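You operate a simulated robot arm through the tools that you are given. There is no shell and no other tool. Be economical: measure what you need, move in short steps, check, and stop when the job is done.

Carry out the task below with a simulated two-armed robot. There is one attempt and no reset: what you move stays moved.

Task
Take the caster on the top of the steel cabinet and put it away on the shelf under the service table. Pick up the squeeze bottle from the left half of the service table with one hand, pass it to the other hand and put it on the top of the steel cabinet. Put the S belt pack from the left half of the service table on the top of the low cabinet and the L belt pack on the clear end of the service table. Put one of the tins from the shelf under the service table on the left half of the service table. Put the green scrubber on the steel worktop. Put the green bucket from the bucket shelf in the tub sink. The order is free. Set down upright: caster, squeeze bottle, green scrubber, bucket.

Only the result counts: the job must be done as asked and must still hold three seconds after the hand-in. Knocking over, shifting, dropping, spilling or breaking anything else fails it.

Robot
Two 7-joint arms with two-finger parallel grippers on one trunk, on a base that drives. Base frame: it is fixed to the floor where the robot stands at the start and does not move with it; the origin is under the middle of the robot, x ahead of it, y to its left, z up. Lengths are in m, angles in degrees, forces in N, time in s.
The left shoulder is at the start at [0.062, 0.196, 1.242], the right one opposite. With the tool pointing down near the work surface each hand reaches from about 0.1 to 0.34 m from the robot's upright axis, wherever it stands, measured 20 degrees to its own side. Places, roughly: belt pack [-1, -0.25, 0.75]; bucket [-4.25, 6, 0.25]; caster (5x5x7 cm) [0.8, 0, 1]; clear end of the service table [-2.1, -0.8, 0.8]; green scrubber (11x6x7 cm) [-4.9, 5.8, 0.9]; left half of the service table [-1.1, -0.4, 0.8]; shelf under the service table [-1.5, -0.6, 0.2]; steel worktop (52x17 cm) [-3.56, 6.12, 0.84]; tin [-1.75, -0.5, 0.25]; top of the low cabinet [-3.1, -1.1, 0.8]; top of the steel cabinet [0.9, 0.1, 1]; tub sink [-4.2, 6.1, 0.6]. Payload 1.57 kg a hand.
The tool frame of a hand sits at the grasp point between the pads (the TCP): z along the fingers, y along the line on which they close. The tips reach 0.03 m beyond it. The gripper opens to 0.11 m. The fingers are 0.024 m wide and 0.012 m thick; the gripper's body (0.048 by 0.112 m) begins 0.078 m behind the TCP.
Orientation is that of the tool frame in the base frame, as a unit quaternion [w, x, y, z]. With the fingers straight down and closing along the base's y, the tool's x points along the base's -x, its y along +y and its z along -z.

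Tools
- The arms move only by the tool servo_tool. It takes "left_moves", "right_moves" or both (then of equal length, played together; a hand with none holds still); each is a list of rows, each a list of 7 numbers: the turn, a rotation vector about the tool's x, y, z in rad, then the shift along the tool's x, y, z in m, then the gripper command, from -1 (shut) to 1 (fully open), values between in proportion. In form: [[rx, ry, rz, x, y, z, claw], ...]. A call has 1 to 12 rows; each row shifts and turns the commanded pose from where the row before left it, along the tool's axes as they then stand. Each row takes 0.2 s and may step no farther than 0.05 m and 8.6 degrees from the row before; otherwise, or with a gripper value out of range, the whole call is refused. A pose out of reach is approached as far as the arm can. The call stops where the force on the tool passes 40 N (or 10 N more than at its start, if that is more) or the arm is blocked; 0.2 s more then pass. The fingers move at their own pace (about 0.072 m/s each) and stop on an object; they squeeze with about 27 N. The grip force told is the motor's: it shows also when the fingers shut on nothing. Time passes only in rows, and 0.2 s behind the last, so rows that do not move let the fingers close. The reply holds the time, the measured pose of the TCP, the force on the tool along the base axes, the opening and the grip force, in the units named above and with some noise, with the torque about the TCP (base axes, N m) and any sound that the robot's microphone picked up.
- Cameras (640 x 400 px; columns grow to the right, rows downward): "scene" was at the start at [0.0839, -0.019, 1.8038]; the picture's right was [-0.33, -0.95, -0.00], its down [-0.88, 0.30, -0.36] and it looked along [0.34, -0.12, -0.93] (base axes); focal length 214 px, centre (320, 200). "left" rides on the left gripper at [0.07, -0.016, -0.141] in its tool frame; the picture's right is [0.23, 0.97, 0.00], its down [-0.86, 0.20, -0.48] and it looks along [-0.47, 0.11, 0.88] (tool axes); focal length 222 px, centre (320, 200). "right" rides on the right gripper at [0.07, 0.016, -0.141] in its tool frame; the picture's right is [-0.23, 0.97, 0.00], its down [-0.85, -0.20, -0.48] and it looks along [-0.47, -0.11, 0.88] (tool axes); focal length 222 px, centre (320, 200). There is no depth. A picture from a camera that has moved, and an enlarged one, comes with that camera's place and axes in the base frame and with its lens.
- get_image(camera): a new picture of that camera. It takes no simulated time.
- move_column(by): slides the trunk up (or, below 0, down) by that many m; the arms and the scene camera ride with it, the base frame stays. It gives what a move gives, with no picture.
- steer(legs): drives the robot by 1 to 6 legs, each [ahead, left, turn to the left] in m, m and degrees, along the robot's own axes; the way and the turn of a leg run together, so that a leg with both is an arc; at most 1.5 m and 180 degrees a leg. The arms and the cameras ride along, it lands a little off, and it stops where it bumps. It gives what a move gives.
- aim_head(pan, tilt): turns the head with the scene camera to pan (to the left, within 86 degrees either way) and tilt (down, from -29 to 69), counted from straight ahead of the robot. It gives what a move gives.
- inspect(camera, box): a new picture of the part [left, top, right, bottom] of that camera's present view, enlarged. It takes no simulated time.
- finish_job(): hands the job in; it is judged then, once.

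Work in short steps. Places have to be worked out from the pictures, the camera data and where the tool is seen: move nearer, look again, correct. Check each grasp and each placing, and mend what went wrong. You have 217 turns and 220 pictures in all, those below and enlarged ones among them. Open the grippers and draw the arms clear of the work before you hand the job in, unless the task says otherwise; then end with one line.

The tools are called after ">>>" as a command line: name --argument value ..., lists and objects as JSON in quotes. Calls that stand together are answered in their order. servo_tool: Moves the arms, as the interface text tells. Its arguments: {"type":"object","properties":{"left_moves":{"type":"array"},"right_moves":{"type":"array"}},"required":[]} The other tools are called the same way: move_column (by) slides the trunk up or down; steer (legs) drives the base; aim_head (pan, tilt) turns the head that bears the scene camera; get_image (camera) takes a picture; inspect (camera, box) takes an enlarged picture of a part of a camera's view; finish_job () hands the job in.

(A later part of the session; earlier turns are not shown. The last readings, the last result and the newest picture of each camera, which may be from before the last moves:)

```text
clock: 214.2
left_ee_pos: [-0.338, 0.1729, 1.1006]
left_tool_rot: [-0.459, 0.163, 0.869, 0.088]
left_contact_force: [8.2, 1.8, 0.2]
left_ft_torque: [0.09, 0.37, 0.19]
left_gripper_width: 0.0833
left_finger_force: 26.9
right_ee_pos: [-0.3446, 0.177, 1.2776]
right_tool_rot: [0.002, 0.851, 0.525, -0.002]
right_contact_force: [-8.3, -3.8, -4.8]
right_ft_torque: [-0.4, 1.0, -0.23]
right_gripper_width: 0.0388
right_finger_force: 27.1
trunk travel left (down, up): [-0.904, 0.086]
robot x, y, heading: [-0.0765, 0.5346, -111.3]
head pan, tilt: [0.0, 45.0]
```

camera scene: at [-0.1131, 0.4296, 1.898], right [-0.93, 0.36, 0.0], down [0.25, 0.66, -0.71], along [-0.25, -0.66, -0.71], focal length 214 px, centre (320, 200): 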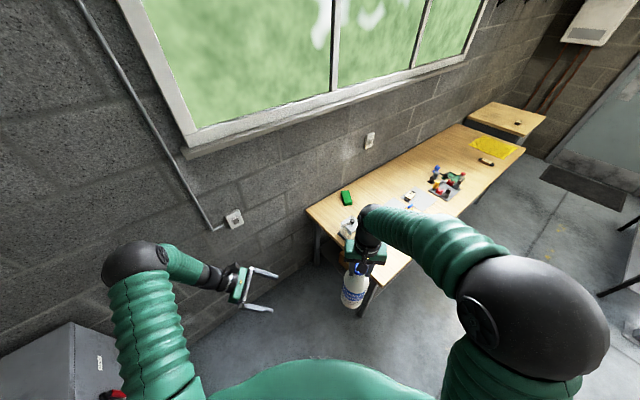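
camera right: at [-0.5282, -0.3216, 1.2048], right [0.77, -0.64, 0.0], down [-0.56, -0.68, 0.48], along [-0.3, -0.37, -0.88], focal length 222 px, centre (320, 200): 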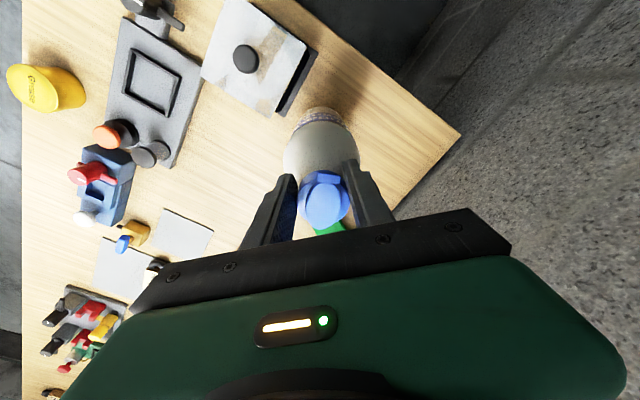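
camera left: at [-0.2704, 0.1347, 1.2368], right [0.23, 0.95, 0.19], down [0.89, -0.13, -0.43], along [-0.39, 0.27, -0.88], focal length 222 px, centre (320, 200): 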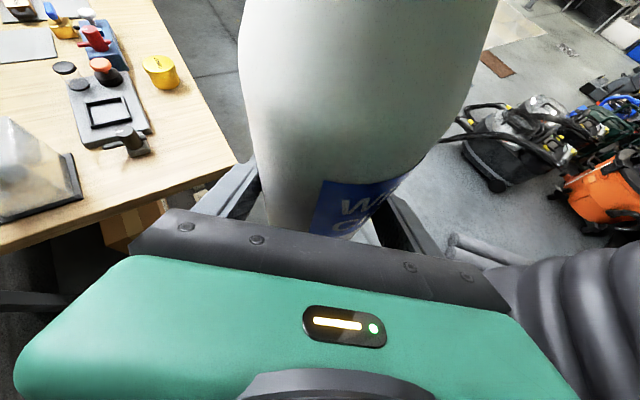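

Load is small. Open the right hand and raise it off the cap.

>>> servo_tool --right_moves '[[0, 0, 0, 0, 0, 0, 0.3], [0, 0, 0, 0, 0, 0, 0.3], [0, 0, 0, 0, 0, 0, 0.3], [0, 0, 0, 0, 0, -0.03, 0.3], [0, 0, 0, 0, 0, -0.04, 0.3]]'

>>> get_image --camera "left"

>>> get_image --camera "right"

>>> inspect --camera "scene" --box '[240, 180, 420, 340]'

```text
clock: 215.4
left_ee_pos: [-0.3386, 0.1749, 1.1005]
left_tool_rot: [-0.458, 0.162, 0.87, 0.086]
left_contact_force: [-0.1, 0.4, 0.7]
left_ft_torque: [0.0, -0.03, 0.03]
left_gripper_width: 0.0823
left_finger_force: 26.9
right_ee_pos: [-0.3417, 0.1802, 1.3482]
right_tool_rot: [0.0, 0.85, 0.526, 0.0]
right_contact_force: [-0.1, 0.2, 0.8]
right_ft_torque: [0.01, 0.03, 0.01]
right_gripper_width: 0.0715
right_finger_force: 0.1
trunk travel left (down, up): [-0.904, 0.086]
robot x, y, heading: [-0.0722, 0.5374, -110.7]
head pan, tilt: [0.0, 45.0]
```

```text
108 pictures are left
camera left: at [-0.2713, 0.1318, 1.238], right [0.23, 0.95, 0.19], down [0.89, -0.13, -0.44], along [-0.39, 0.27, -0.88], focal length 222 px, centre (320, 200)
```

left: 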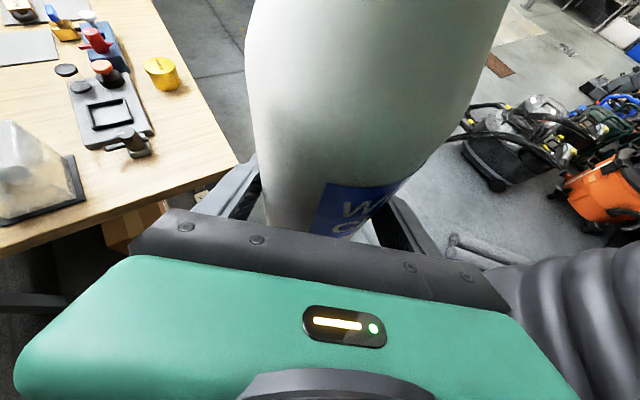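

```text
107 pictures are left
camera right: at [-0.2976, 0.2355, 1.4896], right [0.77, -0.64, 0.0], down [-0.56, -0.68, 0.48], along [-0.3, -0.37, -0.88], focal length 222 px, centre (320, 200)
```

right: 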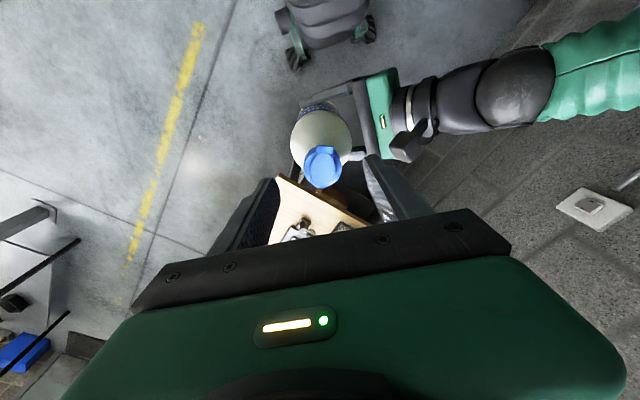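

```text
2.50 times, centred on (330, 260) of scene
camera zoom: at [-0.1168, 0.4318, 1.898], right [-0.93, 0.36, 0.0], down [0.25, 0.66, -0.71], along [-0.25, -0.66, -0.71], focal length 536 px, centre (295, 50)
```

zoom: 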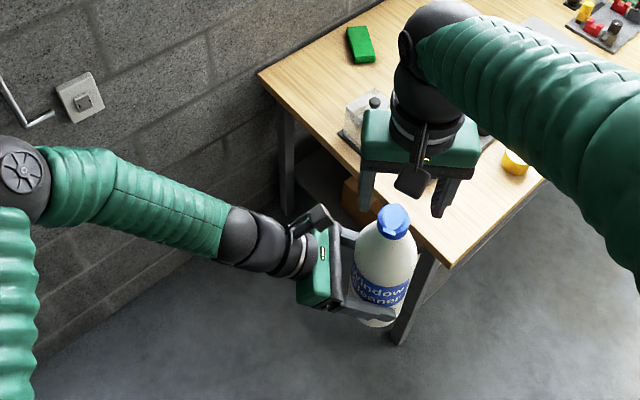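

The bottle is transferred to the left hand. Retract the right hand, then turn toward the steel cabinet.

>>> servo_tool --right_moves '[[0, 0, 0, 0.02, 0, -0.03, 0.3], [0, 0, 0, 0.033, -0.032, 0, 0.3], [0, 0, 0, 0.033, -0.032, 0, 0.3], [0, 0, 0, 0.033, -0.032, 0, 0.3], [0, 0, 0, 0.033, -0.032, 0, 0.3], [0, 0, 0, 0.033, -0.032, 0, 0.3]]'

>>> steer --legs '[[0, 0, 111]]'

>>> aim_head --pan 0 --tilt 50

>>> get_image --camera "scene"

```text
clock: 216.8
left_ee_pos: [-0.3375, 0.1724, 1.1006]
left_tool_rot: [-0.46, 0.162, 0.869, 0.087]
left_contact_force: [-0.6, 0.0, -0.5]
left_ft_torque: [0.01, -0.03, 0.01]
left_gripper_width: 0.0824
left_finger_force: 26.7
right_ee_pos: [-0.3782, 0.3334, 1.3791]
right_tool_rot: [-0.001, 0.851, 0.526, 0.001]
right_contact_force: [-0.5, -0.2, -0.2]
right_ft_torque: [-0.01, 0.01, 0.02]
right_gripper_width: 0.0715
right_finger_force: 0.0
right hand out of reach, approached as far as the arm can: row 5, 6
trunk travel left (down, up): [-0.904, 0.086]
robot x, y, heading: [-0.0764, 0.5366, -111.0]
head pan, tilt: [0.0, 45.0]
```

```text
clock: 221.9
left_ee_pos: [0.3644, 0.431, 1.1006]
left_tool_rot: [0.328, 0.631, -0.62, 0.332]
left_contact_force: [-0.4, 0.4, 0.0]
left_ft_torque: [0.07, 0.0, 0.02]
left_gripper_width: 0.082
left_finger_force: 27.4
right_ee_pos: [0.2289, 0.3342, 1.3788]
right_tool_rot: [0.001, 0.037, 0.999, 0.001]
right_contact_force: [-0.4, 0.0, 0.1]
right_ft_torque: [-0.02, -0.03, -0.04]
right_gripper_width: 0.0712
right_finger_force: 0.1
trunk travel left (down, up): [-0.904, 0.086]
robot x, y, heading: [-0.0716, 0.5371, 1.5]
head pan, tilt: [0.0, 45.0]
```

```text
clock: 222.5
left_ee_pos: [0.3633, 0.4319, 1.1009]
left_tool_rot: [0.327, 0.632, -0.619, 0.333]
left_contact_force: [0.6, 0.2, -0.5]
left_ft_torque: [0.06, 0.02, 0.0]
left_gripper_width: 0.0824
left_finger_force: 26.8
right_ee_pos: [0.228, 0.3338, 1.3789]
right_tool_rot: [0.0, 0.037, 0.999, 0.001]
right_contact_force: [0.2, 0.2, -0.4]
right_ft_torque: [0.01, -0.01, 0.0]
right_gripper_width: 0.0716
right_finger_force: 0.0
trunk travel left (down, up): [-0.904, 0.086]
robot x, y, heading: [-0.0718, 0.5381, 1.7]
head pan, tilt: [0.0, 50.0]
```

```text
105 pictures are left
camera scene: at [0.0358, 0.5404, 1.891], right [0.03, -1.0, 0.0], down [-0.77, -0.02, -0.64], along [0.64, 0.02, -0.77], focal length 214 px, centre (320, 200)
```

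scene: 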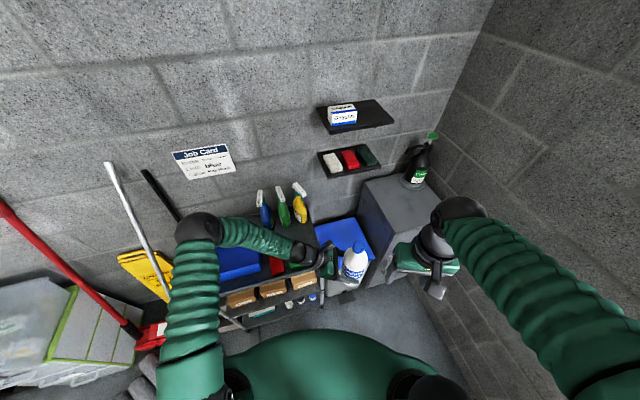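

Bottle is upright in the left hand. Shift right and forward toward the cabinet.

>>> steer --legs '[[0, -0.33, 0], [0.22, 0, 0]]'

>>> get_image --camera "scene"

>>> get_image --camera "left"

>>> get_image --camera "right"

```text
clock: 226.0
left_ee_pos: [0.5955, 0.1036, 1.1028]
left_tool_rot: [0.321, 0.636, -0.617, 0.334]
left_contact_force: [-1.5, -0.7, -6.1]
left_ft_torque: [0.06, -0.03, 0.03]
left_gripper_width: 0.0821
left_finger_force: 27.0
right_ee_pos: [0.4617, 0.0035, 1.379]
right_tool_rot: [0.003, 0.03, 1.0, 0.004]
right_contact_force: [-1.0, 0.3, -0.6]
right_ft_torque: [0.01, 0.0, -0.01]
right_gripper_width: 0.0715
right_finger_force: 0.0
trunk travel left (down, up): [-0.904, 0.086]
robot x, y, heading: [0.163, 0.2094, 2.4]
head pan, tilt: [0.0, 50.0]
```

```text
104 pictures are left
camera scene: at [0.2631, 0.2036, 1.8916], right [0.04, -1.0, -0.01], down [-0.76, -0.03, -0.64], along [0.64, 0.03, -0.76], focal length 214 px, centre (320, 200)
```

scene: 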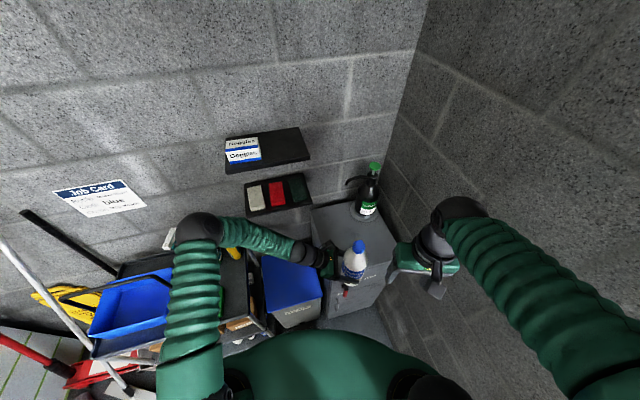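

```text
103 pictures are left
camera left: at [0.6086, 0.1825, 1.2399], right [-0.97, -0.16, 0.18], down [-0.23, 0.87, -0.43], along [-0.09, -0.46, -0.88], focal length 222 px, centre (320, 200)
```

left: 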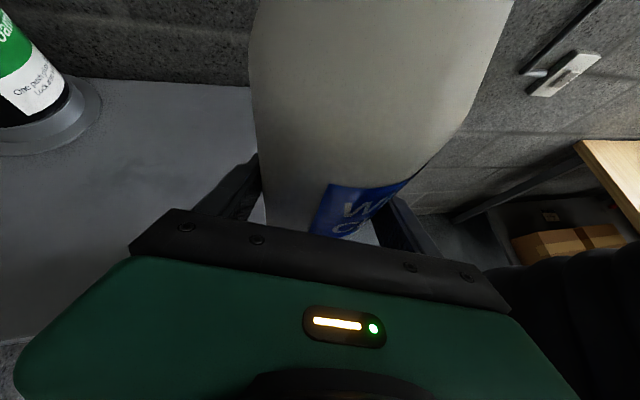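

```text
102 pictures are left
camera right: at [0.3911, 0.0219, 1.5208], right [0.29, 0.96, 0.01], down [0.84, -0.26, 0.48], along [0.46, -0.13, -0.88], focal length 222 px, centre (320, 200)
```

right: 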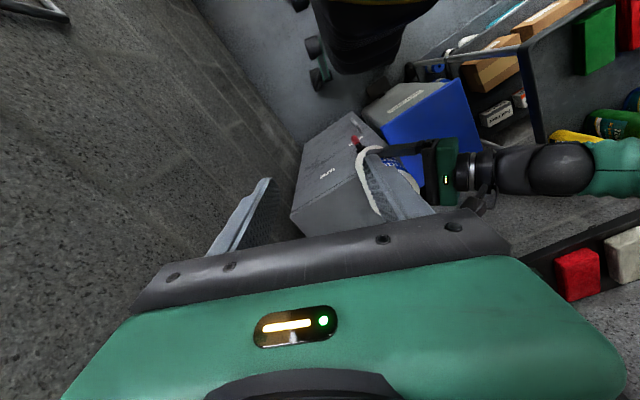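

Bottle is just before the cabinet's front edge. Drive 8 cm, then shift the hand another ~6.5 cm forward.

>>> steer --legs '[[0.08, 0, -1.5]]'

>>> servo_tool --left_moves '[[0, 0, 0, 0, -0.033, 0, -1], [0, 0, 0, 0, -0.032, 0, -1], [0, 0, 0, 0, 0, 0, -1]]'

>>> get_image --camera "left"

>>> inspect --camera "scene" --box '[260, 150, 440, 320]'

```text
clock: 227.1
left_ee_pos: [0.6623, 0.1301, 1.1095]
left_tool_rot: [0.323, 0.633, -0.617, 0.338]
left_contact_force: [-0.5, 1.7, -7.4]
left_ft_torque: [-0.03, 0.03, -0.01]
left_gripper_width: 0.0821
left_finger_force: 26.7
right_ee_pos: [0.527, 0.0324, 1.386]
right_tool_rot: [0.005, 0.032, 0.999, 0.0]
right_contact_force: [-1.2, 0.1, 0.4]
right_ft_torque: [0.05, -0.06, 0.02]
right_gripper_width: 0.0715
right_finger_force: 0.0
trunk travel left (down, up): [-0.904, 0.086]
robot x, y, heading: [0.2361, 0.2284, 2.2]
head pan, tilt: [0.0, 50.0]
heard: click
```

```text
clock: 227.9
left_ee_pos: [0.7357, 0.1297, 1.1014]
left_tool_rot: [0.325, 0.636, -0.616, 0.334]
left_contact_force: [-0.3, 1.8, -6.1]
left_ft_torque: [0.0, 0.0, -0.03]
left_gripper_width: 0.0819
left_finger_force: 26.7
right_ee_pos: [0.5374, 0.0301, 1.3795]
right_tool_rot: [0.001, 0.032, 0.999, 0.001]
right_contact_force: [-1.3, 0.9, 1.2]
right_ft_torque: [-0.06, -0.03, 0.01]
right_gripper_width: 0.0712
right_finger_force: 0.1
trunk travel left (down, up): [-0.904, 0.086]
robot x, y, heading: [0.2358, 0.2278, 2.3]
head pan, tilt: [0.0, 50.0]
```

```text
101 pictures are left
camera left: at [0.7506, 0.209, 1.2383], right [-0.97, -0.16, 0.19], down [-0.23, 0.87, -0.43], along [-0.1, -0.46, -0.88], focal length 222 px, centre (320, 200)
```

left: 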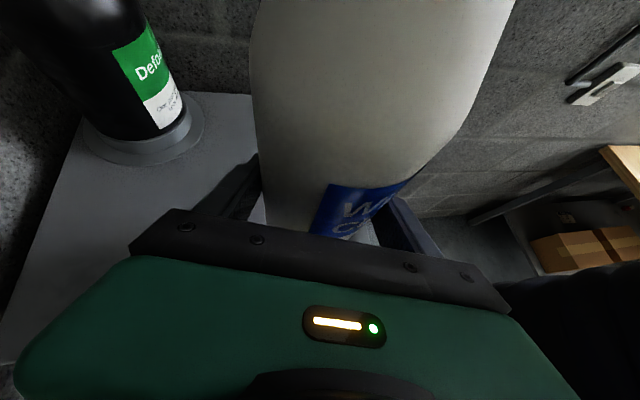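

```text
2.35 times, centred on (350, 235) of scene
camera zoom: at [0.3391, 0.2435, 1.8916], right [0.04, -1.0, 0.01], down [-0.77, -0.03, -0.64], along [0.64, 0.02, -0.77], focal length 505 px, centre (249, 118)
```

zoom: 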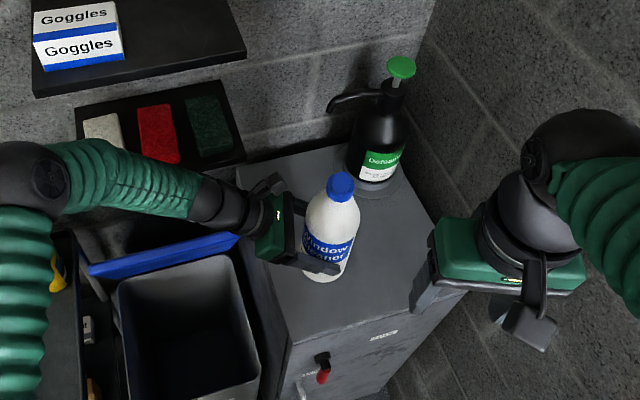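

A click: I seem to be pressing the pedal of the lidded bin (its lid is up). I'll place the bottle now and then back away. Shift 3.5 cm right, then lower.

>>> servo_tool --left_moves '[[0, 0, 0, 0.02, 0.001, 0.0287, -1], [0, 0, 0, -0.0205, 0, 0.0142, -1], [0, 0, 0, -0.0205, 0, 0.0142, -1], [0, 0, 0, 0, 0, 0, -1]]'

>>> inspect --camera "scene" --box '[260, 150, 440, 320]'

>>> get_image --camera "right"

```text
clock: 228.9
left_ee_pos: [0.7382, 0.0931, 1.0523]
left_tool_rot: [0.326, 0.636, -0.616, 0.333]
left_contact_force: [0.7, -0.5, -6.0]
left_ft_torque: [0.05, -0.01, -0.01]
left_gripper_width: 0.0821
left_finger_force: 27.1
right_ee_pos: [0.5418, 0.0259, 1.379]
right_tool_rot: [-0.001, 0.031, 1.0, 0.001]
right_contact_force: [-0.4, 0.3, 0.9]
right_ft_torque: [-0.01, 0.02, -0.01]
right_gripper_width: 0.0714
right_finger_force: 0.1
trunk travel left (down, up): [-0.904, 0.086]
robot x, y, heading: [0.2373, 0.2294, 2.5]
head pan, tilt: [0.0, 50.0]
```

```text
2.35 times, centred on (350, 235) of scene
camera zoom: at [0.3471, 0.2406, 1.8913], right [0.04, -1.0, 0.0], down [-0.77, -0.03, -0.64], along [0.64, 0.02, -0.77], focal length 505 px, centre (249, 118)
```

zoom: 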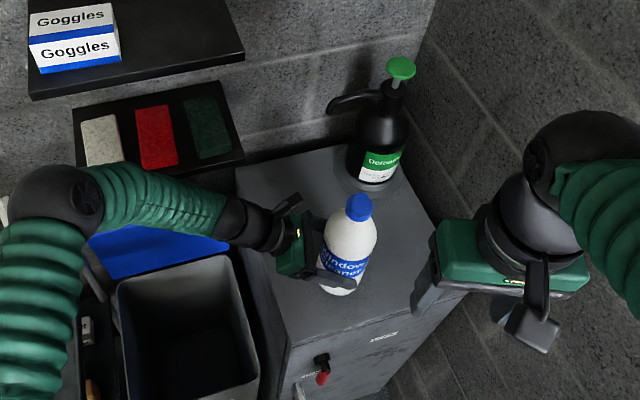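

```text
98 pictures are left
camera right: at [0.4725, 0.0456, 1.5202], right [0.29, 0.96, 0.0], down [0.84, -0.26, 0.48], along [0.46, -0.13, -0.88], focal length 222 px, centre (320, 200)
```

right: 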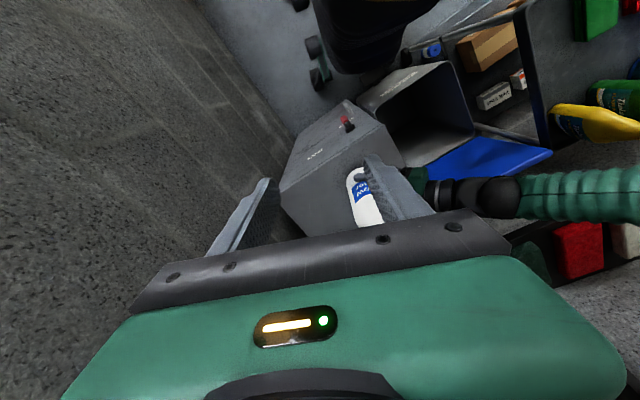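

Bottle is upright over the top; lower the last ~1.5 cm.

>>> servo_tool --left_moves '[[0, 0, 0, -0.0066, 0, 0.0046, -1], [0, 0, 0, -0.0033, 0, 0.0023, -1], [0, 0, 0, -0.0033, 0, 0.0023, -1], [0, 0, 0, 0, 0, 0, -1]]'

```text
clock: 229.9
left_ee_pos: [0.7372, 0.09, 1.0351]
left_tool_rot: [0.325, 0.636, -0.616, 0.333]
left_contact_force: [-0.4, 0.5, -5.4]
left_ft_torque: [0.03, 0.02, 0.0]
left_gripper_width: 0.0818
left_finger_force: 26.8
right_ee_pos: [0.5394, 0.0224, 1.3794]
right_tool_rot: [0.0, 0.032, 0.999, 0.002]
right_contact_force: [-0.4, -0.2, 0.1]
right_ft_torque: [-0.02, 0.03, -0.01]
right_gripper_width: 0.0715
right_finger_force: 0.0
trunk travel left (down, up): [-0.904, 0.086]
robot x, y, heading: [0.2382, 0.2289, 2.1]
head pan, tilt: [0.0, 50.0]
```

Still hanging free (−5.4 N); lower a little more.

>>> servo_tool --left_moves '[[0, 0, 0, -0.0033, 0, 0.0023, -1], [0, 0, 0, -0.0025, 0, 0.0017, -1], [0, 0, 0, 0, 0, 0, -1]]'

```text
clock: 230.7
left_ee_pos: [0.7378, 0.0892, 1.0301]
left_tool_rot: [0.325, 0.635, -0.617, 0.333]
left_contact_force: [2.0, -1.7, 10.4]
left_ft_torque: [0.08, -0.66, 0.05]
left_gripper_width: 0.0822
left_finger_force: 27.2
right_ee_pos: [0.5402, 0.0233, 1.3786]
right_tool_rot: [0.001, 0.033, 0.999, 0.002]
right_contact_force: [-0.2, -0.3, 0.0]
right_ft_torque: [0.02, -0.02, 0.01]
right_gripper_width: 0.0715
right_finger_force: 0.0
trunk travel left (down, up): [-0.904, 0.086]
robot x, y, heading: [0.2365, 0.2276, 2.2]
head pan, tilt: [0.0, 50.0]
```

Bottle stands (10 N contact). Open the left hand and withdraw along its axis (up-left).

>>> servo_tool --left_moves '[[0, 0, 0, 0, 0, 0, 0.95], [0, 0, 0, 0, 0, 0, 0.95], [0, 0, 0, 0, 0, 0, 0.95], [0, 0, 0, 0, 0, -0.02, 0.95], [0, 0, 0, 0, 0, -0.04, 0.95], [0, 0, 0, 0, 0, -0.04, 0.95], [0, 0, 0, 0, 0, -0.04, 0.95], [0, 0, 0, 0, 0, 0, 0.95]]'

>>> inspect --camera "scene" --box '[220, 130, 420, 330]'

```text
clock: 232.5
left_ee_pos: [0.734, 0.2073, 1.1095]
left_tool_rot: [0.325, 0.635, -0.616, 0.333]
left_contact_force: [0.6, 0.0, 1.0]
left_ft_torque: [0.02, 0.05, -0.02]
left_gripper_width: 0.1074
left_finger_force: 0.0
right_ee_pos: [0.5396, 0.0227, 1.3785]
right_tool_rot: [0.0, 0.032, 0.999, 0.002]
right_contact_force: [-0.1, 0.4, 0.0]
right_ft_torque: [0.01, -0.02, 0.02]
right_gripper_width: 0.0712
right_finger_force: 0.1
trunk travel left (down, up): [-0.904, 0.086]
robot x, y, heading: [0.2355, 0.2273, 2.2]
head pan, tilt: [0.0, 50.0]
```

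```text
2.00 times, centred on (320, 230) of scene
camera zoom: at [0.3435, 0.2376, 1.8916], right [0.04, -1.0, 0.0], down [-0.77, -0.03, -0.64], along [0.64, 0.02, -0.77], focal length 429 px, centre (320, 140)
```

zoom: 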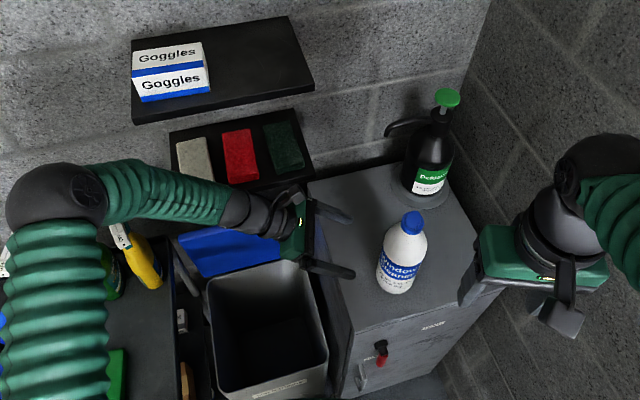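

Bottle stands upright on the cabinet. Back off and see whether the bin lid closes.

>>> steer --legs '[[-0.3, 0, 0]]'

>>> get_image --camera "scene"

```text
clock: 234.6
left_ee_pos: [0.4327, 0.1951, 1.1065]
left_tool_rot: [0.328, 0.634, -0.618, 0.33]
left_contact_force: [-0.2, -0.6, 0.4]
left_ft_torque: [-0.02, -0.02, 0.01]
left_gripper_width: 0.1073
left_finger_force: 0.1
right_ee_pos: [0.2373, 0.013, 1.3785]
right_tool_rot: [-0.002, 0.035, 0.999, 0.003]
right_contact_force: [-0.7, -0.3, -0.1]
right_ft_torque: [0.01, 0.03, 0.02]
right_gripper_width: 0.0714
right_finger_force: 0.1
trunk travel left (down, up): [-0.904, 0.086]
robot x, y, heading: [-0.069, 0.2159, 1.8]
head pan, tilt: [0.0, 50.0]
```

```text
96 pictures are left
camera scene: at [0.0448, 0.2256, 1.8907], right [0.03, -1.0, 0.0], down [-0.77, -0.02, -0.64], along [0.64, 0.02, -0.77], focal length 214 px, centre (320, 200)
```

scene: 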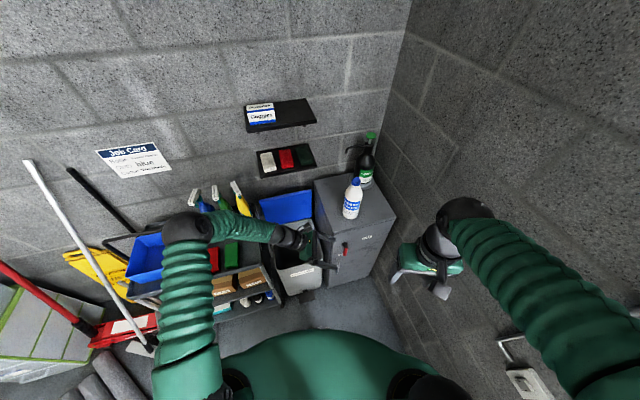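

The lid stays up. Zoom to examine the bin and its pedal.

>>> aim_head --pan 15 --tilt 55

>>> inspect --camera "scene" --box '[260, 120, 440, 300]'

>>> get_image --camera "left"

```text
clock: 235.3
left_ee_pos: [0.4274, 0.194, 1.1092]
left_tool_rot: [0.325, 0.634, -0.618, 0.331]
left_contact_force: [0.0, 0.0, -0.8]
left_ft_torque: [-0.02, -0.03, 0.04]
left_gripper_width: 0.1073
left_finger_force: 0.1
right_ee_pos: [0.2321, 0.0105, 1.3784]
right_tool_rot: [0.0, 0.037, 0.999, 0.003]
right_contact_force: [0.1, 0.3, -0.2]
right_ft_torque: [-0.02, -0.03, 0.02]
right_gripper_width: 0.0715
right_finger_force: 0.0
trunk travel left (down, up): [-0.904, 0.086]
robot x, y, heading: [-0.07, 0.2201, 1.6]
head pan, tilt: [15.0, 55.0]
```

```text
2.22 times, centred on (350, 210) of scene
camera zoom: at [0.0328, 0.2427, 1.8845], right [0.29, -0.96, 0.0], down [-0.79, -0.24, -0.57], along [0.55, 0.16, -0.82], focal length 477 px, centre (253, 178)
```

zoom: 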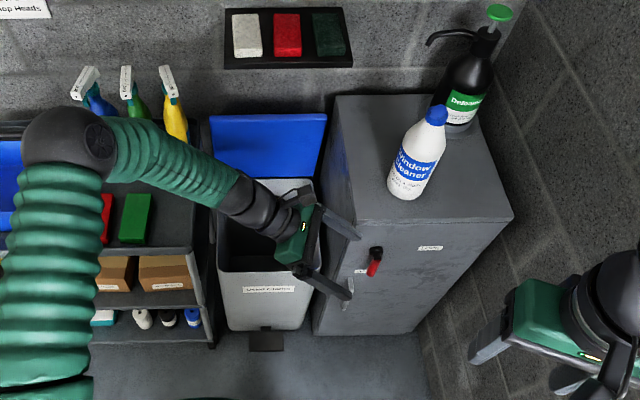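

```text
94 pictures are left
camera left: at [0.4424, 0.2729, 1.2456], right [-0.97, -0.15, 0.19], down [-0.22, 0.87, -0.43], along [-0.1, -0.46, -0.88], focal length 222 px, centre (320, 200)
```

left: 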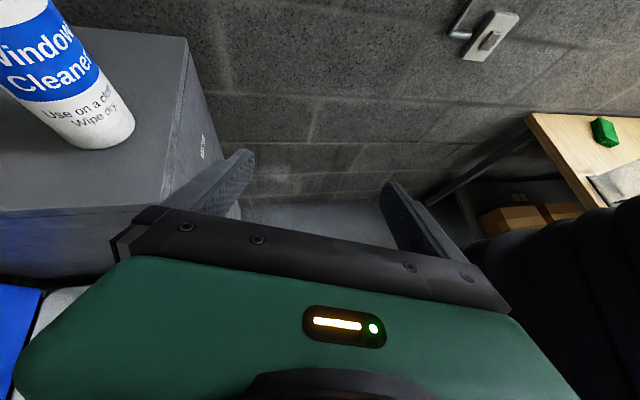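

The lid is leaning open; the bin itself didn't move. A second pedal press may toggle it, so I drive forward the same way once more.

>>> steer --legs '[[0.3, 0, 0]]'

>>> get_image --camera "scene"

```text
clock: 237.3
left_ee_pos: [0.7145, 0.201, 1.1106]
left_tool_rot: [0.325, 0.632, -0.62, 0.332]
left_contact_force: [0.7, 0.6, -0.3]
left_ft_torque: [0.01, -0.01, 0.01]
left_gripper_width: 0.1072
left_finger_force: 0.0
right_ee_pos: [0.5184, 0.017, 1.3785]
right_tool_rot: [0.002, 0.037, 0.999, 0.003]
right_contact_force: [0.3, -0.1, -0.1]
right_ft_torque: [0.01, -0.03, 0.01]
right_gripper_width: 0.0716
right_finger_force: 0.1
trunk travel left (down, up): [-0.904, 0.086]
robot x, y, heading: [0.2221, 0.2263, 1.6]
head pan, tilt: [15.0, 55.0]
```

```text
93 pictures are left
camera scene: at [0.3151, 0.2489, 1.885], right [0.28, -0.96, 0.0], down [-0.78, -0.23, -0.57], along [0.55, 0.16, -0.82], focal length 214 px, centre (320, 200)
```

scene: 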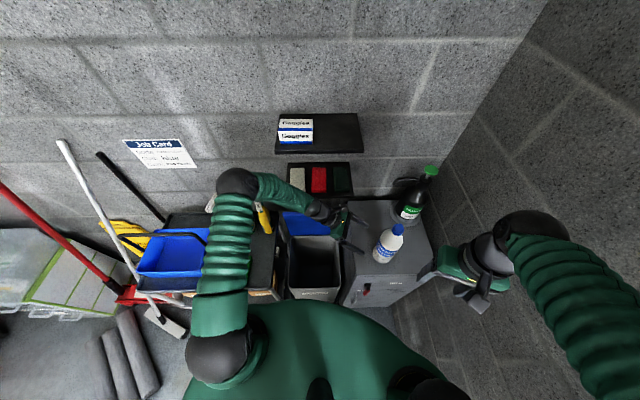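

No click yet; advance 2.5 cm more.

>>> steer --legs '[[0.025, 0, 0]]'

>>> get_image --camera "scene"

```text
clock: 238.2
left_ee_pos: [0.7378, 0.2134, 1.1119]
left_tool_rot: [0.326, 0.631, -0.619, 0.334]
left_contact_force: [0.4, -0.4, -0.4]
left_ft_torque: [0.01, -0.02, -0.02]
left_gripper_width: 0.1074
left_finger_force: 0.1
right_ee_pos: [0.5415, 0.0317, 1.3812]
right_tool_rot: [0.003, 0.035, 0.999, 0.001]
right_contact_force: [-0.9, 0.0, 0.4]
right_ft_torque: [0.03, -0.04, 0.0]
right_gripper_width: 0.0714
right_finger_force: 0.1
trunk travel left (down, up): [-0.904, 0.086]
robot x, y, heading: [0.2476, 0.2309, 1.6]
head pan, tilt: [15.0, 55.0]
```

```text
92 pictures are left
camera scene: at [0.3399, 0.2836, 1.885], right [0.29, -0.96, 0.02], down [-0.78, -0.25, -0.57], along [0.55, 0.15, -0.82], focal length 214 px, centre (320, 200)
```

scene: 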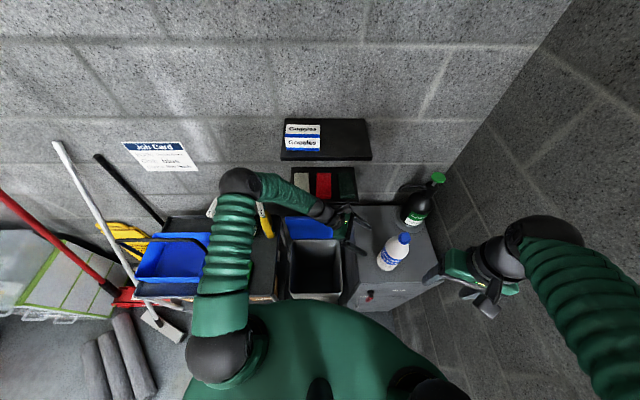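

No toggle; the lid must be pushed shut by hand. Back off, and restore the left hand to its normal orientation.

>>> steer --legs '[[-0.22, 0, 0]]'

>>> servo_tool --left_moves '[[0, -0.14, 0, 0, 0, 0, 0], [0, -0.14, 0, 0, 0, 0, 0], [0, -0.14, 0, 0, 0, 0, 0], [0, -0.14, 0, 0, 0, 0, 0], [0, -0.14, 0, 0, 0, 0, 0], [0, -0.14, 0, 0, 0, 0, 0], [0, -0.14, 0, 0, 0, 0, 0], [0, 0, 0.143, 0, 0, 0, 0], [0, 0, 0.143, 0, 0, 0, 0], [0, 0, 0.143, 0, 0, 0, 0], [0, 0, 0.143, 0, 0, 0, 0], [0, 0, 0.143, 0, 0, 0, 0]]'

>>> servo_tool --left_moves '[[0, 0, 0.143, 0, 0, 0, 0], [0, 0, 0.143, 0, 0, 0, 0], [0, 0, 0.143, 0, 0, 0, 0], [0, 0, 0.143, 0, 0, 0, 0], [0, 0, 0.143, 0, 0, 0, 0], [0, 0, 0.143, 0, 0, 0, 0]]'

>>> get_image --camera "left"

>>> inspect --camera "scene" --box '[240, 120, 440, 320]'

```text
clock: 239.8
left_ee_pos: [0.526, 0.1915, 1.1073]
left_tool_rot: [0.324, 0.635, -0.62, 0.328]
left_contact_force: [0.5, -0.9, -0.6]
left_ft_torque: [0.0, 0.03, 0.0]
left_gripper_width: 0.107
left_finger_force: 0.0
right_ee_pos: [0.3311, 0.0087, 1.3766]
right_tool_rot: [-0.001, 0.038, 0.999, 0.007]
right_contact_force: [0.6, 0.1, -0.5]
right_ft_torque: [-0.03, 0.02, -0.02]
right_gripper_width: 0.0716
right_finger_force: 0.1
trunk travel left (down, up): [-0.904, 0.086]
robot x, y, heading: [0.0252, 0.2292, 1.7]
head pan, tilt: [15.0, 55.0]
```

```text
clock: 241.6
left_ee_pos: [0.5585, 0.2668, 1.1161]
left_tool_rot: [-0.006, 0.757, -0.653, 0.0]
left_contact_force: [-0.2, -0.3, 0.1]
left_ft_torque: [-0.02, 0.04, -0.01]
left_gripper_width: 0.055
left_finger_force: 0.0
right_ee_pos: [0.3249, 0.0073, 1.3757]
right_tool_rot: [0.002, 0.036, 0.999, 0.007]
right_contact_force: [-0.8, 0.8, -0.5]
right_ft_torque: [-0.01, 0.0, -0.01]
right_gripper_width: 0.0716
right_finger_force: 0.1
trunk travel left (down, up): [-0.904, 0.086]
robot x, y, heading: [0.025, 0.2209, 1.9]
head pan, tilt: [15.0, 55.0]
stopped in row 8 (left hand): the arm was blocked; the commanded pose is now the measured one
```

```text
clock: 243.0
left_ee_pos: [0.5551, 0.2627, 1.1177]
left_tool_rot: [0.006, -0.414, 0.91, 0.005]
left_contact_force: [0.2, -1.0, 0.0]
left_ft_torque: [0.0, -0.02, 0.01]
left_gripper_width: 0.055
left_finger_force: 0.1
right_ee_pos: [0.3233, 0.0039, 1.3771]
right_tool_rot: [0.002, 0.036, 0.999, 0.009]
right_contact_force: [0.1, 0.2, 0.2]
right_ft_torque: [0.0, 0.02, 0.01]
right_gripper_width: 0.0712
right_finger_force: 0.0
trunk travel left (down, up): [-0.904, 0.086]
robot x, y, heading: [0.0271, 0.2246, 1.6]
head pan, tilt: [15.0, 55.0]
```

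```text
91 pictures are left
camera left: at [0.5214, 0.1991, 1.2561], right [-0.88, 0.47, 0.0], down [0.41, 0.77, 0.49], along [0.23, 0.44, -0.87], focal length 222 px, centre (320, 200)
```

left: 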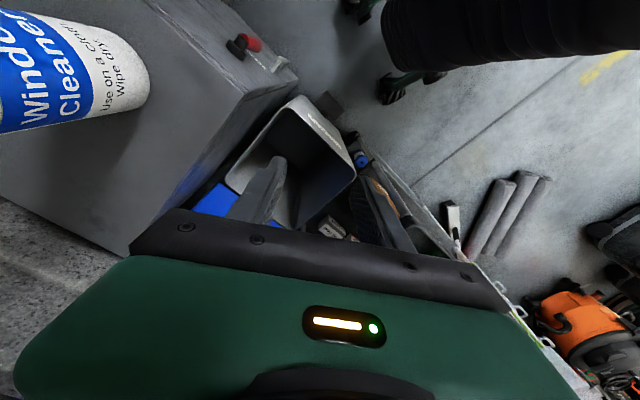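

```text
2.00 times, centred on (340, 220) of scene
camera zoom: at [0.1269, 0.2461, 1.8846], right [0.29, -0.96, 0.0], down [-0.79, -0.23, -0.57], along [0.55, 0.16, -0.82], focal length 429 px, centre (280, 160)
```

zoom: 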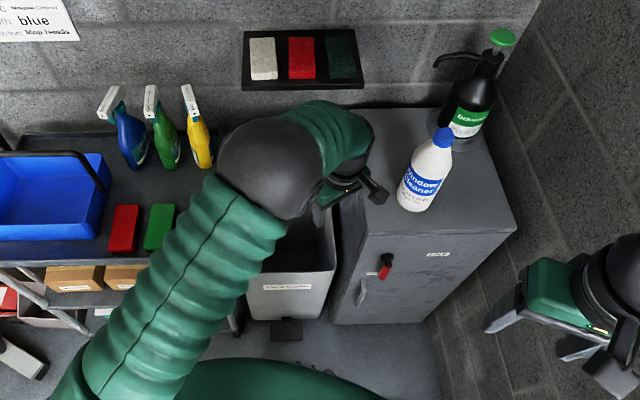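

Finish restoring the left hand's yaw and look down at the bin.

>>> servo_tool --left_moves '[[0, 0, 0.14, 0, 0, 0, -0.5], [0, 0, 0.14, 0, 0, 0, -0.5], [0, 0, 0.14, 0, 0, 0, -1], [0, 0, 0.14, 0, 0, 0, -1], [0, 0, 0.14, 0, 0, 0, -1], [0, 0, 0.14, 0, 0.03, 0, -1]]'

>>> get_image --camera "left"

>>> get_image --camera "scene"

```text
clock: 244.4
left_ee_pos: [0.5497, 0.2928, 1.116]
left_tool_rot: [0.004, -0.007, 1.0, 0.007]
left_contact_force: [0.1, 0.2, -0.9]
left_ft_torque: [0.01, -0.01, 0.0]
left_gripper_width: 0.0
left_finger_force: 21.3
right_ee_pos: [0.3225, 0.0046, 1.3766]
right_tool_rot: [0.002, 0.038, 0.999, 0.007]
right_contact_force: [0.3, -0.4, -0.1]
right_ft_torque: [-0.01, 0.01, 0.01]
right_gripper_width: 0.0716
right_finger_force: 0.1
trunk travel left (down, up): [-0.904, 0.086]
robot x, y, heading: [0.0252, 0.2263, 1.7]
head pan, tilt: [15.0, 55.0]
```

```text
89 pictures are left
camera left: at [0.4797, 0.2753, 1.2557], right [-0.24, 0.97, 0.01], down [0.85, 0.2, 0.49], along [0.47, 0.13, -0.87], focal length 222 px, centre (320, 200)
```

left: 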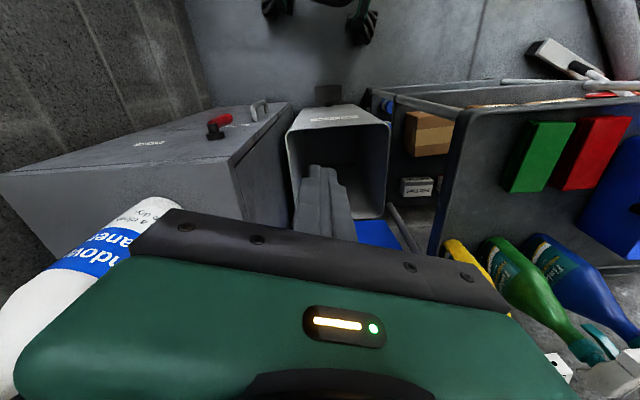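

```text
88 pictures are left
camera scene: at [0.1263, 0.2483, 1.8846], right [0.29, -0.96, 0.0], down [-0.79, -0.23, -0.57], along [0.55, 0.16, -0.82], focal length 214 px, centre (320, 200)
```

scene: 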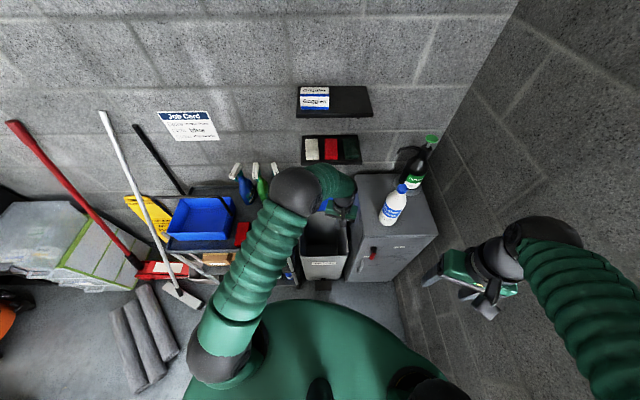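

The lid stands about vertical with its top edge near (0.83, 0.45, 0.97). I'll hook it from above with the closed left fingers tilted 45° and pull it forward. First drive 7 cm and tilt.

>>> steer --legs '[[0.07, 0, 0]]'

>>> servo_tool --left_moves '[[0, 0, 0, -0.03, 0.02, -0.02, -1], [0, -0.13, 0, 0, 0.02, 0, -1], [0, -0.13, 0, 0, 0.02, 0, -1], [0, -0.13, 0, 0, 0.02, 0, -1], [0, -0.13, 0, 0, 0.02, 0, -1], [0, -0.13, 0, 0, 0.02, 0, -1], [0, -0.13, 0, 0, 0, 0, -1], [0, 0, 0, 0, 0, 0, -1]]'

>>> get_image --camera "left"

```text
clock: 245.4
left_ee_pos: [0.6065, 0.2934, 1.1236]
left_tool_rot: [0.01, -0.007, 1.0, 0.007]
left_contact_force: [0.4, 0.5, 0.4]
left_ft_torque: [0.01, -0.05, 0.03]
left_gripper_width: 0.0001
left_finger_force: 20.9
right_ee_pos: [0.3763, 0.0062, 1.3818]
right_tool_rot: [0.01, 0.037, 0.999, 0.008]
right_contact_force: [0.1, -0.1, -0.6]
right_ft_torque: [0.03, -0.02, -0.01]
right_gripper_width: 0.0715
right_finger_force: 0.1
trunk travel left (down, up): [-0.904, 0.086]
robot x, y, heading: [0.097, 0.2272, 1.6]
head pan, tilt: [15.0, 55.0]
```

```text
clock: 247.2
left_ee_pos: [0.6478, 0.4145, 1.139]
left_tool_rot: [0.384, -0.004, 0.923, 0.01]
left_contact_force: [-0.2, -0.1, 0.5]
left_ft_torque: [0.01, -0.01, 0.0]
left_gripper_width: 0.0
left_finger_force: 21.2
right_ee_pos: [0.3941, 0.0067, 1.3781]
right_tool_rot: [0.003, 0.036, 0.999, 0.008]
right_contact_force: [0.3, 0.0, -0.3]
right_ft_torque: [0.01, 0.02, -0.02]
right_gripper_width: 0.0712
right_finger_force: 0.0
trunk travel left (down, up): [-0.904, 0.086]
robot x, y, heading: [0.0962, 0.2256, 1.5]
head pan, tilt: [15.0, 55.0]
```

```text
87 pictures are left
camera left: at [0.4988, 0.3973, 1.1871], right [-0.17, 0.97, -0.15], down [0.26, 0.19, 0.95], along [0.95, 0.13, -0.29], focal length 222 px, centre (320, 200)
```

left: 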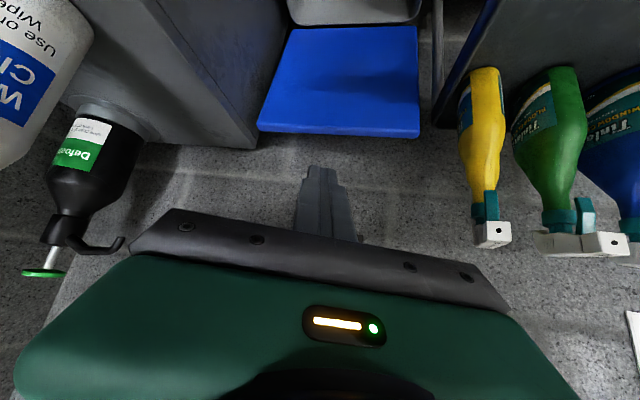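

Lid seen clearly, upright against the wall. Move the closed fingertips above and just behind its top edge.

>>> servo_tool --left_moves '[[0, 0, 0, -0.0158, 0.0068, 0.0338, -1], [0, 0, 0, -0.0158, 0.0068, 0.0338, -1], [0, 0, 0, -0.0158, 0.0068, 0.0338, -1], [0, 0, 0, -0.0158, 0.0068, 0.0338, -1], [0, 0, 0, -0.0158, 0.0068, 0.0338, -1], [0, 0, 0, -0.0158, 0.0068, 0.0338, -1], [0, 0, 0, 0, 0, 0, -1]]'

>>> get_image --camera "left"

>>> inspect --camera "scene" --box '[240, 110, 440, 290]'

```text
clock: 248.9
left_ee_pos: [0.8521, 0.4578, 1.0557]
left_tool_rot: [0.375, -0.003, 0.927, 0.008]
left_contact_force: [-17.0, -4.7, -2.4]
left_ft_torque: [0.68, -2.51, 0.56]
left_gripper_width: 0.0
left_finger_force: 20.9
right_ee_pos: [0.3908, 0.005, 1.3788]
right_tool_rot: [0.003, 0.037, 0.999, 0.009]
right_contact_force: [0.2, 0.4, 0.3]
right_ft_torque: [0.0, 0.03, -0.01]
right_gripper_width: 0.0714
right_finger_force: 0.1
trunk travel left (down, up): [-0.904, 0.086]
robot x, y, heading: [0.0975, 0.2281, 1.7]
head pan, tilt: [15.0, 55.0]
stopped in row 7 (left hand): the force on the tool passed its limit at 41 N (the readings are from after the stop); the commanded pose is now the measured one
```

```text
86 pictures are left
camera left: at [0.7037, 0.4408, 1.1067], right [-0.18, 0.97, -0.15], down [0.28, 0.19, 0.94], along [0.94, 0.12, -0.3], focal length 222 px, centre (320, 200)
```

left: 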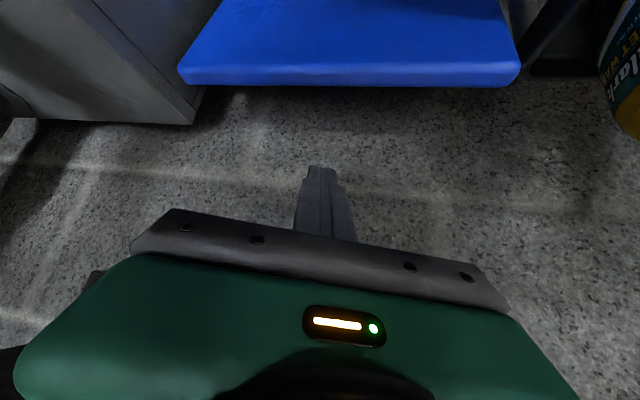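

```text
2.22 times, centred on (340, 200) of scene
camera zoom: at [0.195, 0.2486, 1.8849], right [0.28, -0.96, 0.0], down [-0.79, -0.23, -0.57], along [0.55, 0.16, -0.82], focal length 477 px, centre (276, 200)
```

zoom: 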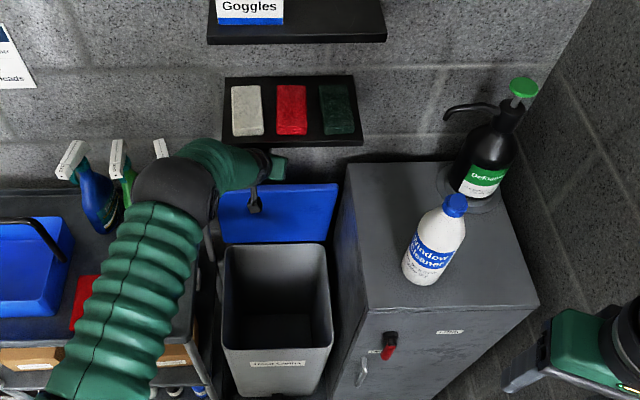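

The hand's upper part touched the cloth tray above (z≈1.2). I pull back, lower, and tilt closer to horizontal so the hand passes beneath it.

>>> servo_tool --left_moves '[[0, 0, 0, 0.032, 0, -0.011, -1], [0, 0, 0, 0.032, 0, -0.011, -1], [0, 0, 0, 0.032, 0, -0.011, -1], [0, -0.14, 0, 0, 0, 0, -1], [0, -0.14, 0, 0, 0, 0, -1], [0, -0.14, 0, 0, 0, 0, -1], [0, 0, 0, 0, 0, 0, -1]]'

>>> get_image --camera "left"

>>> inspect --camera "scene" --box '[240, 110, 440, 290]'

```text
clock: 250.5
left_ee_pos: [0.7611, 0.4599, 1.0131]
left_tool_rot: [0.562, -0.002, 0.827, 0.01]
left_contact_force: [0.5, 0.0, -0.3]
left_ft_torque: [-0.03, 0.01, 0.02]
left_gripper_width: 0.0001
left_finger_force: 21.3
right_ee_pos: [0.3913, 0.0073, 1.3775]
right_tool_rot: [0.003, 0.036, 0.999, 0.007]
right_contact_force: [-0.5, 0.1, -0.1]
right_ft_torque: [-0.02, 0.01, 0.03]
right_gripper_width: 0.0713
right_finger_force: 0.0
trunk travel left (down, up): [-0.904, 0.086]
robot x, y, heading: [0.0981, 0.2253, 1.3]
head pan, tilt: [15.0, 55.0]
```

```text
84 pictures are left
camera left: at [0.6047, 0.4427, 0.9991], right [-0.1, 0.98, -0.2], down [-0.13, 0.19, 0.97], along [0.99, 0.12, 0.11], focal length 222 px, centre (320, 200)
```

left: 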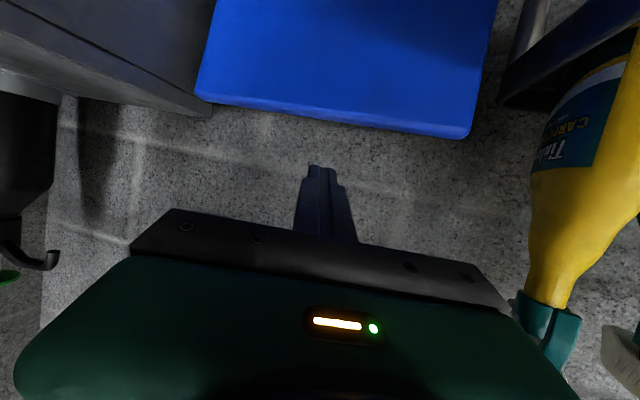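

```text
2.22 times, centred on (340, 200) of scene
camera zoom: at [0.1969, 0.2501, 1.8846], right [0.28, -0.96, 0.0], down [-0.79, -0.23, -0.57], along [0.55, 0.16, -0.82], focal length 477 px, centre (276, 200)
```

zoom: 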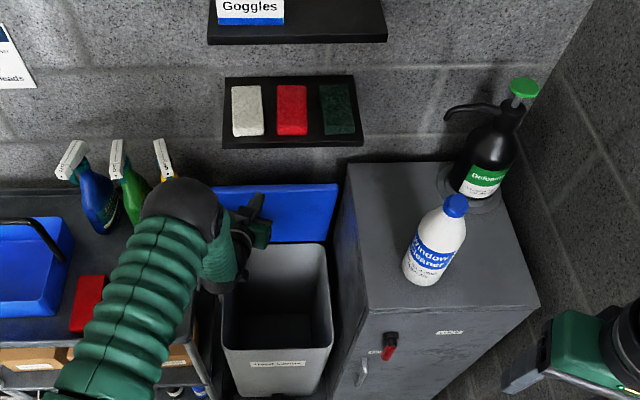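

Now the hand is nearly horizontal and low. Move the fingertips over the lid's top edge at z≈1.0.

>>> servo_tool --left_moves '[[0, 0, 0, -0.0073, -0.001, 0.03, -1], [0, 0, 0, -0.0073, -0.001, 0.03, -1], [0, 0, 0, -0.0073, -0.001, 0.03, -1], [0, 0, 0, 0, 0, 0, -1]]'

>>> get_image --camera "left"

```text
clock: 251.5
left_ee_pos: [0.8532, 0.4583, 1.0015]
left_tool_rot: [0.562, -0.002, 0.827, 0.008]
left_contact_force: [0.6, -0.5, -0.1]
left_ft_torque: [0.0, -0.01, -0.03]
left_gripper_width: 0.0002
left_finger_force: 21.4
right_ee_pos: [0.3896, 0.0069, 1.3781]
right_tool_rot: [0.003, 0.036, 0.999, 0.007]
right_contact_force: [0.5, 0.4, 0.2]
right_ft_torque: [0.02, 0.0, -0.03]
right_gripper_width: 0.0714
right_finger_force: 0.0
trunk travel left (down, up): [-0.904, 0.086]
robot x, y, heading: [0.0986, 0.2264, 1.2]
head pan, tilt: [15.0, 55.0]
```

```text
82 pictures are left
camera left: at [0.6967, 0.4406, 0.9867], right [-0.1, 0.98, -0.2], down [-0.13, 0.19, 0.97], along [0.99, 0.12, 0.11], focal length 222 px, centre (320, 200)
```

left: 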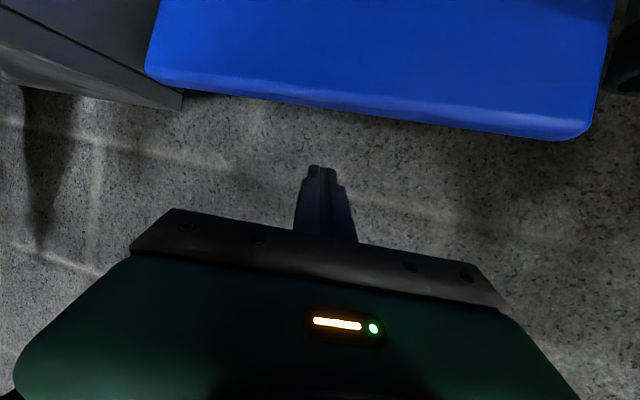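

Triangulation puts the lid's top edge at n≈0.955 (from (0.918,0.30) to (0.811,0.60)), z≈0.933. Advance 3.5 cm further, lower, then steepen the fingers behind the edge.

>>> servo_tool --left_moves '[[0, 0, 0, -0.0122, 0.0105, 0.031, -1], [0, 0, 0, 0.0163, 0, 0.0064, -1], [0, 0, 0, 0.0163, 0, 0.0064, -1], [0, 0.13, 0, 0, 0, 0, -1], [0, 0.13, 0, 0, 0, 0, -1], [0, 0.13, 0, 0, 0, 0, -1], [0, 0, 0, 0, 0, 0, -1]]'

>>> get_image --camera "left"

```text
clock: 253.1
left_ee_pos: [0.8865, 0.4703, 0.965]
left_tool_rot: [0.39, -0.003, 0.921, 0.009]
left_contact_force: [0.2, -0.3, 0.2]
left_ft_torque: [0.03, 0.01, 0.02]
left_gripper_width: 0.0
left_finger_force: 21.6
right_ee_pos: [0.391, 0.0065, 1.3782]
right_tool_rot: [0.004, 0.036, 0.999, 0.008]
right_contact_force: [0.9, 0.0, 1.2]
right_ft_torque: [-0.01, -0.01, -0.01]
right_gripper_width: 0.0715
right_finger_force: 0.1
trunk travel left (down, up): [-0.904, 0.086]
robot x, y, heading: [0.0988, 0.2278, 1.8]
head pan, tilt: [15.0, 55.0]
```

```text
81 pictures are left
camera left: at [0.7369, 0.4526, 1.0119], right [-0.17, 0.97, -0.15], down [0.25, 0.19, 0.95], along [0.95, 0.13, -0.27], focal length 222 px, centre (320, 200)
```

left: 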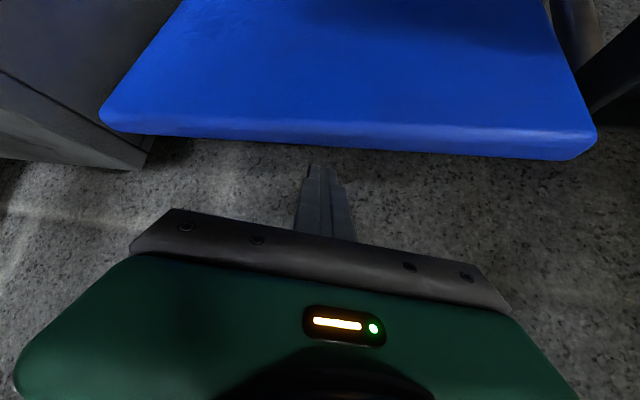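

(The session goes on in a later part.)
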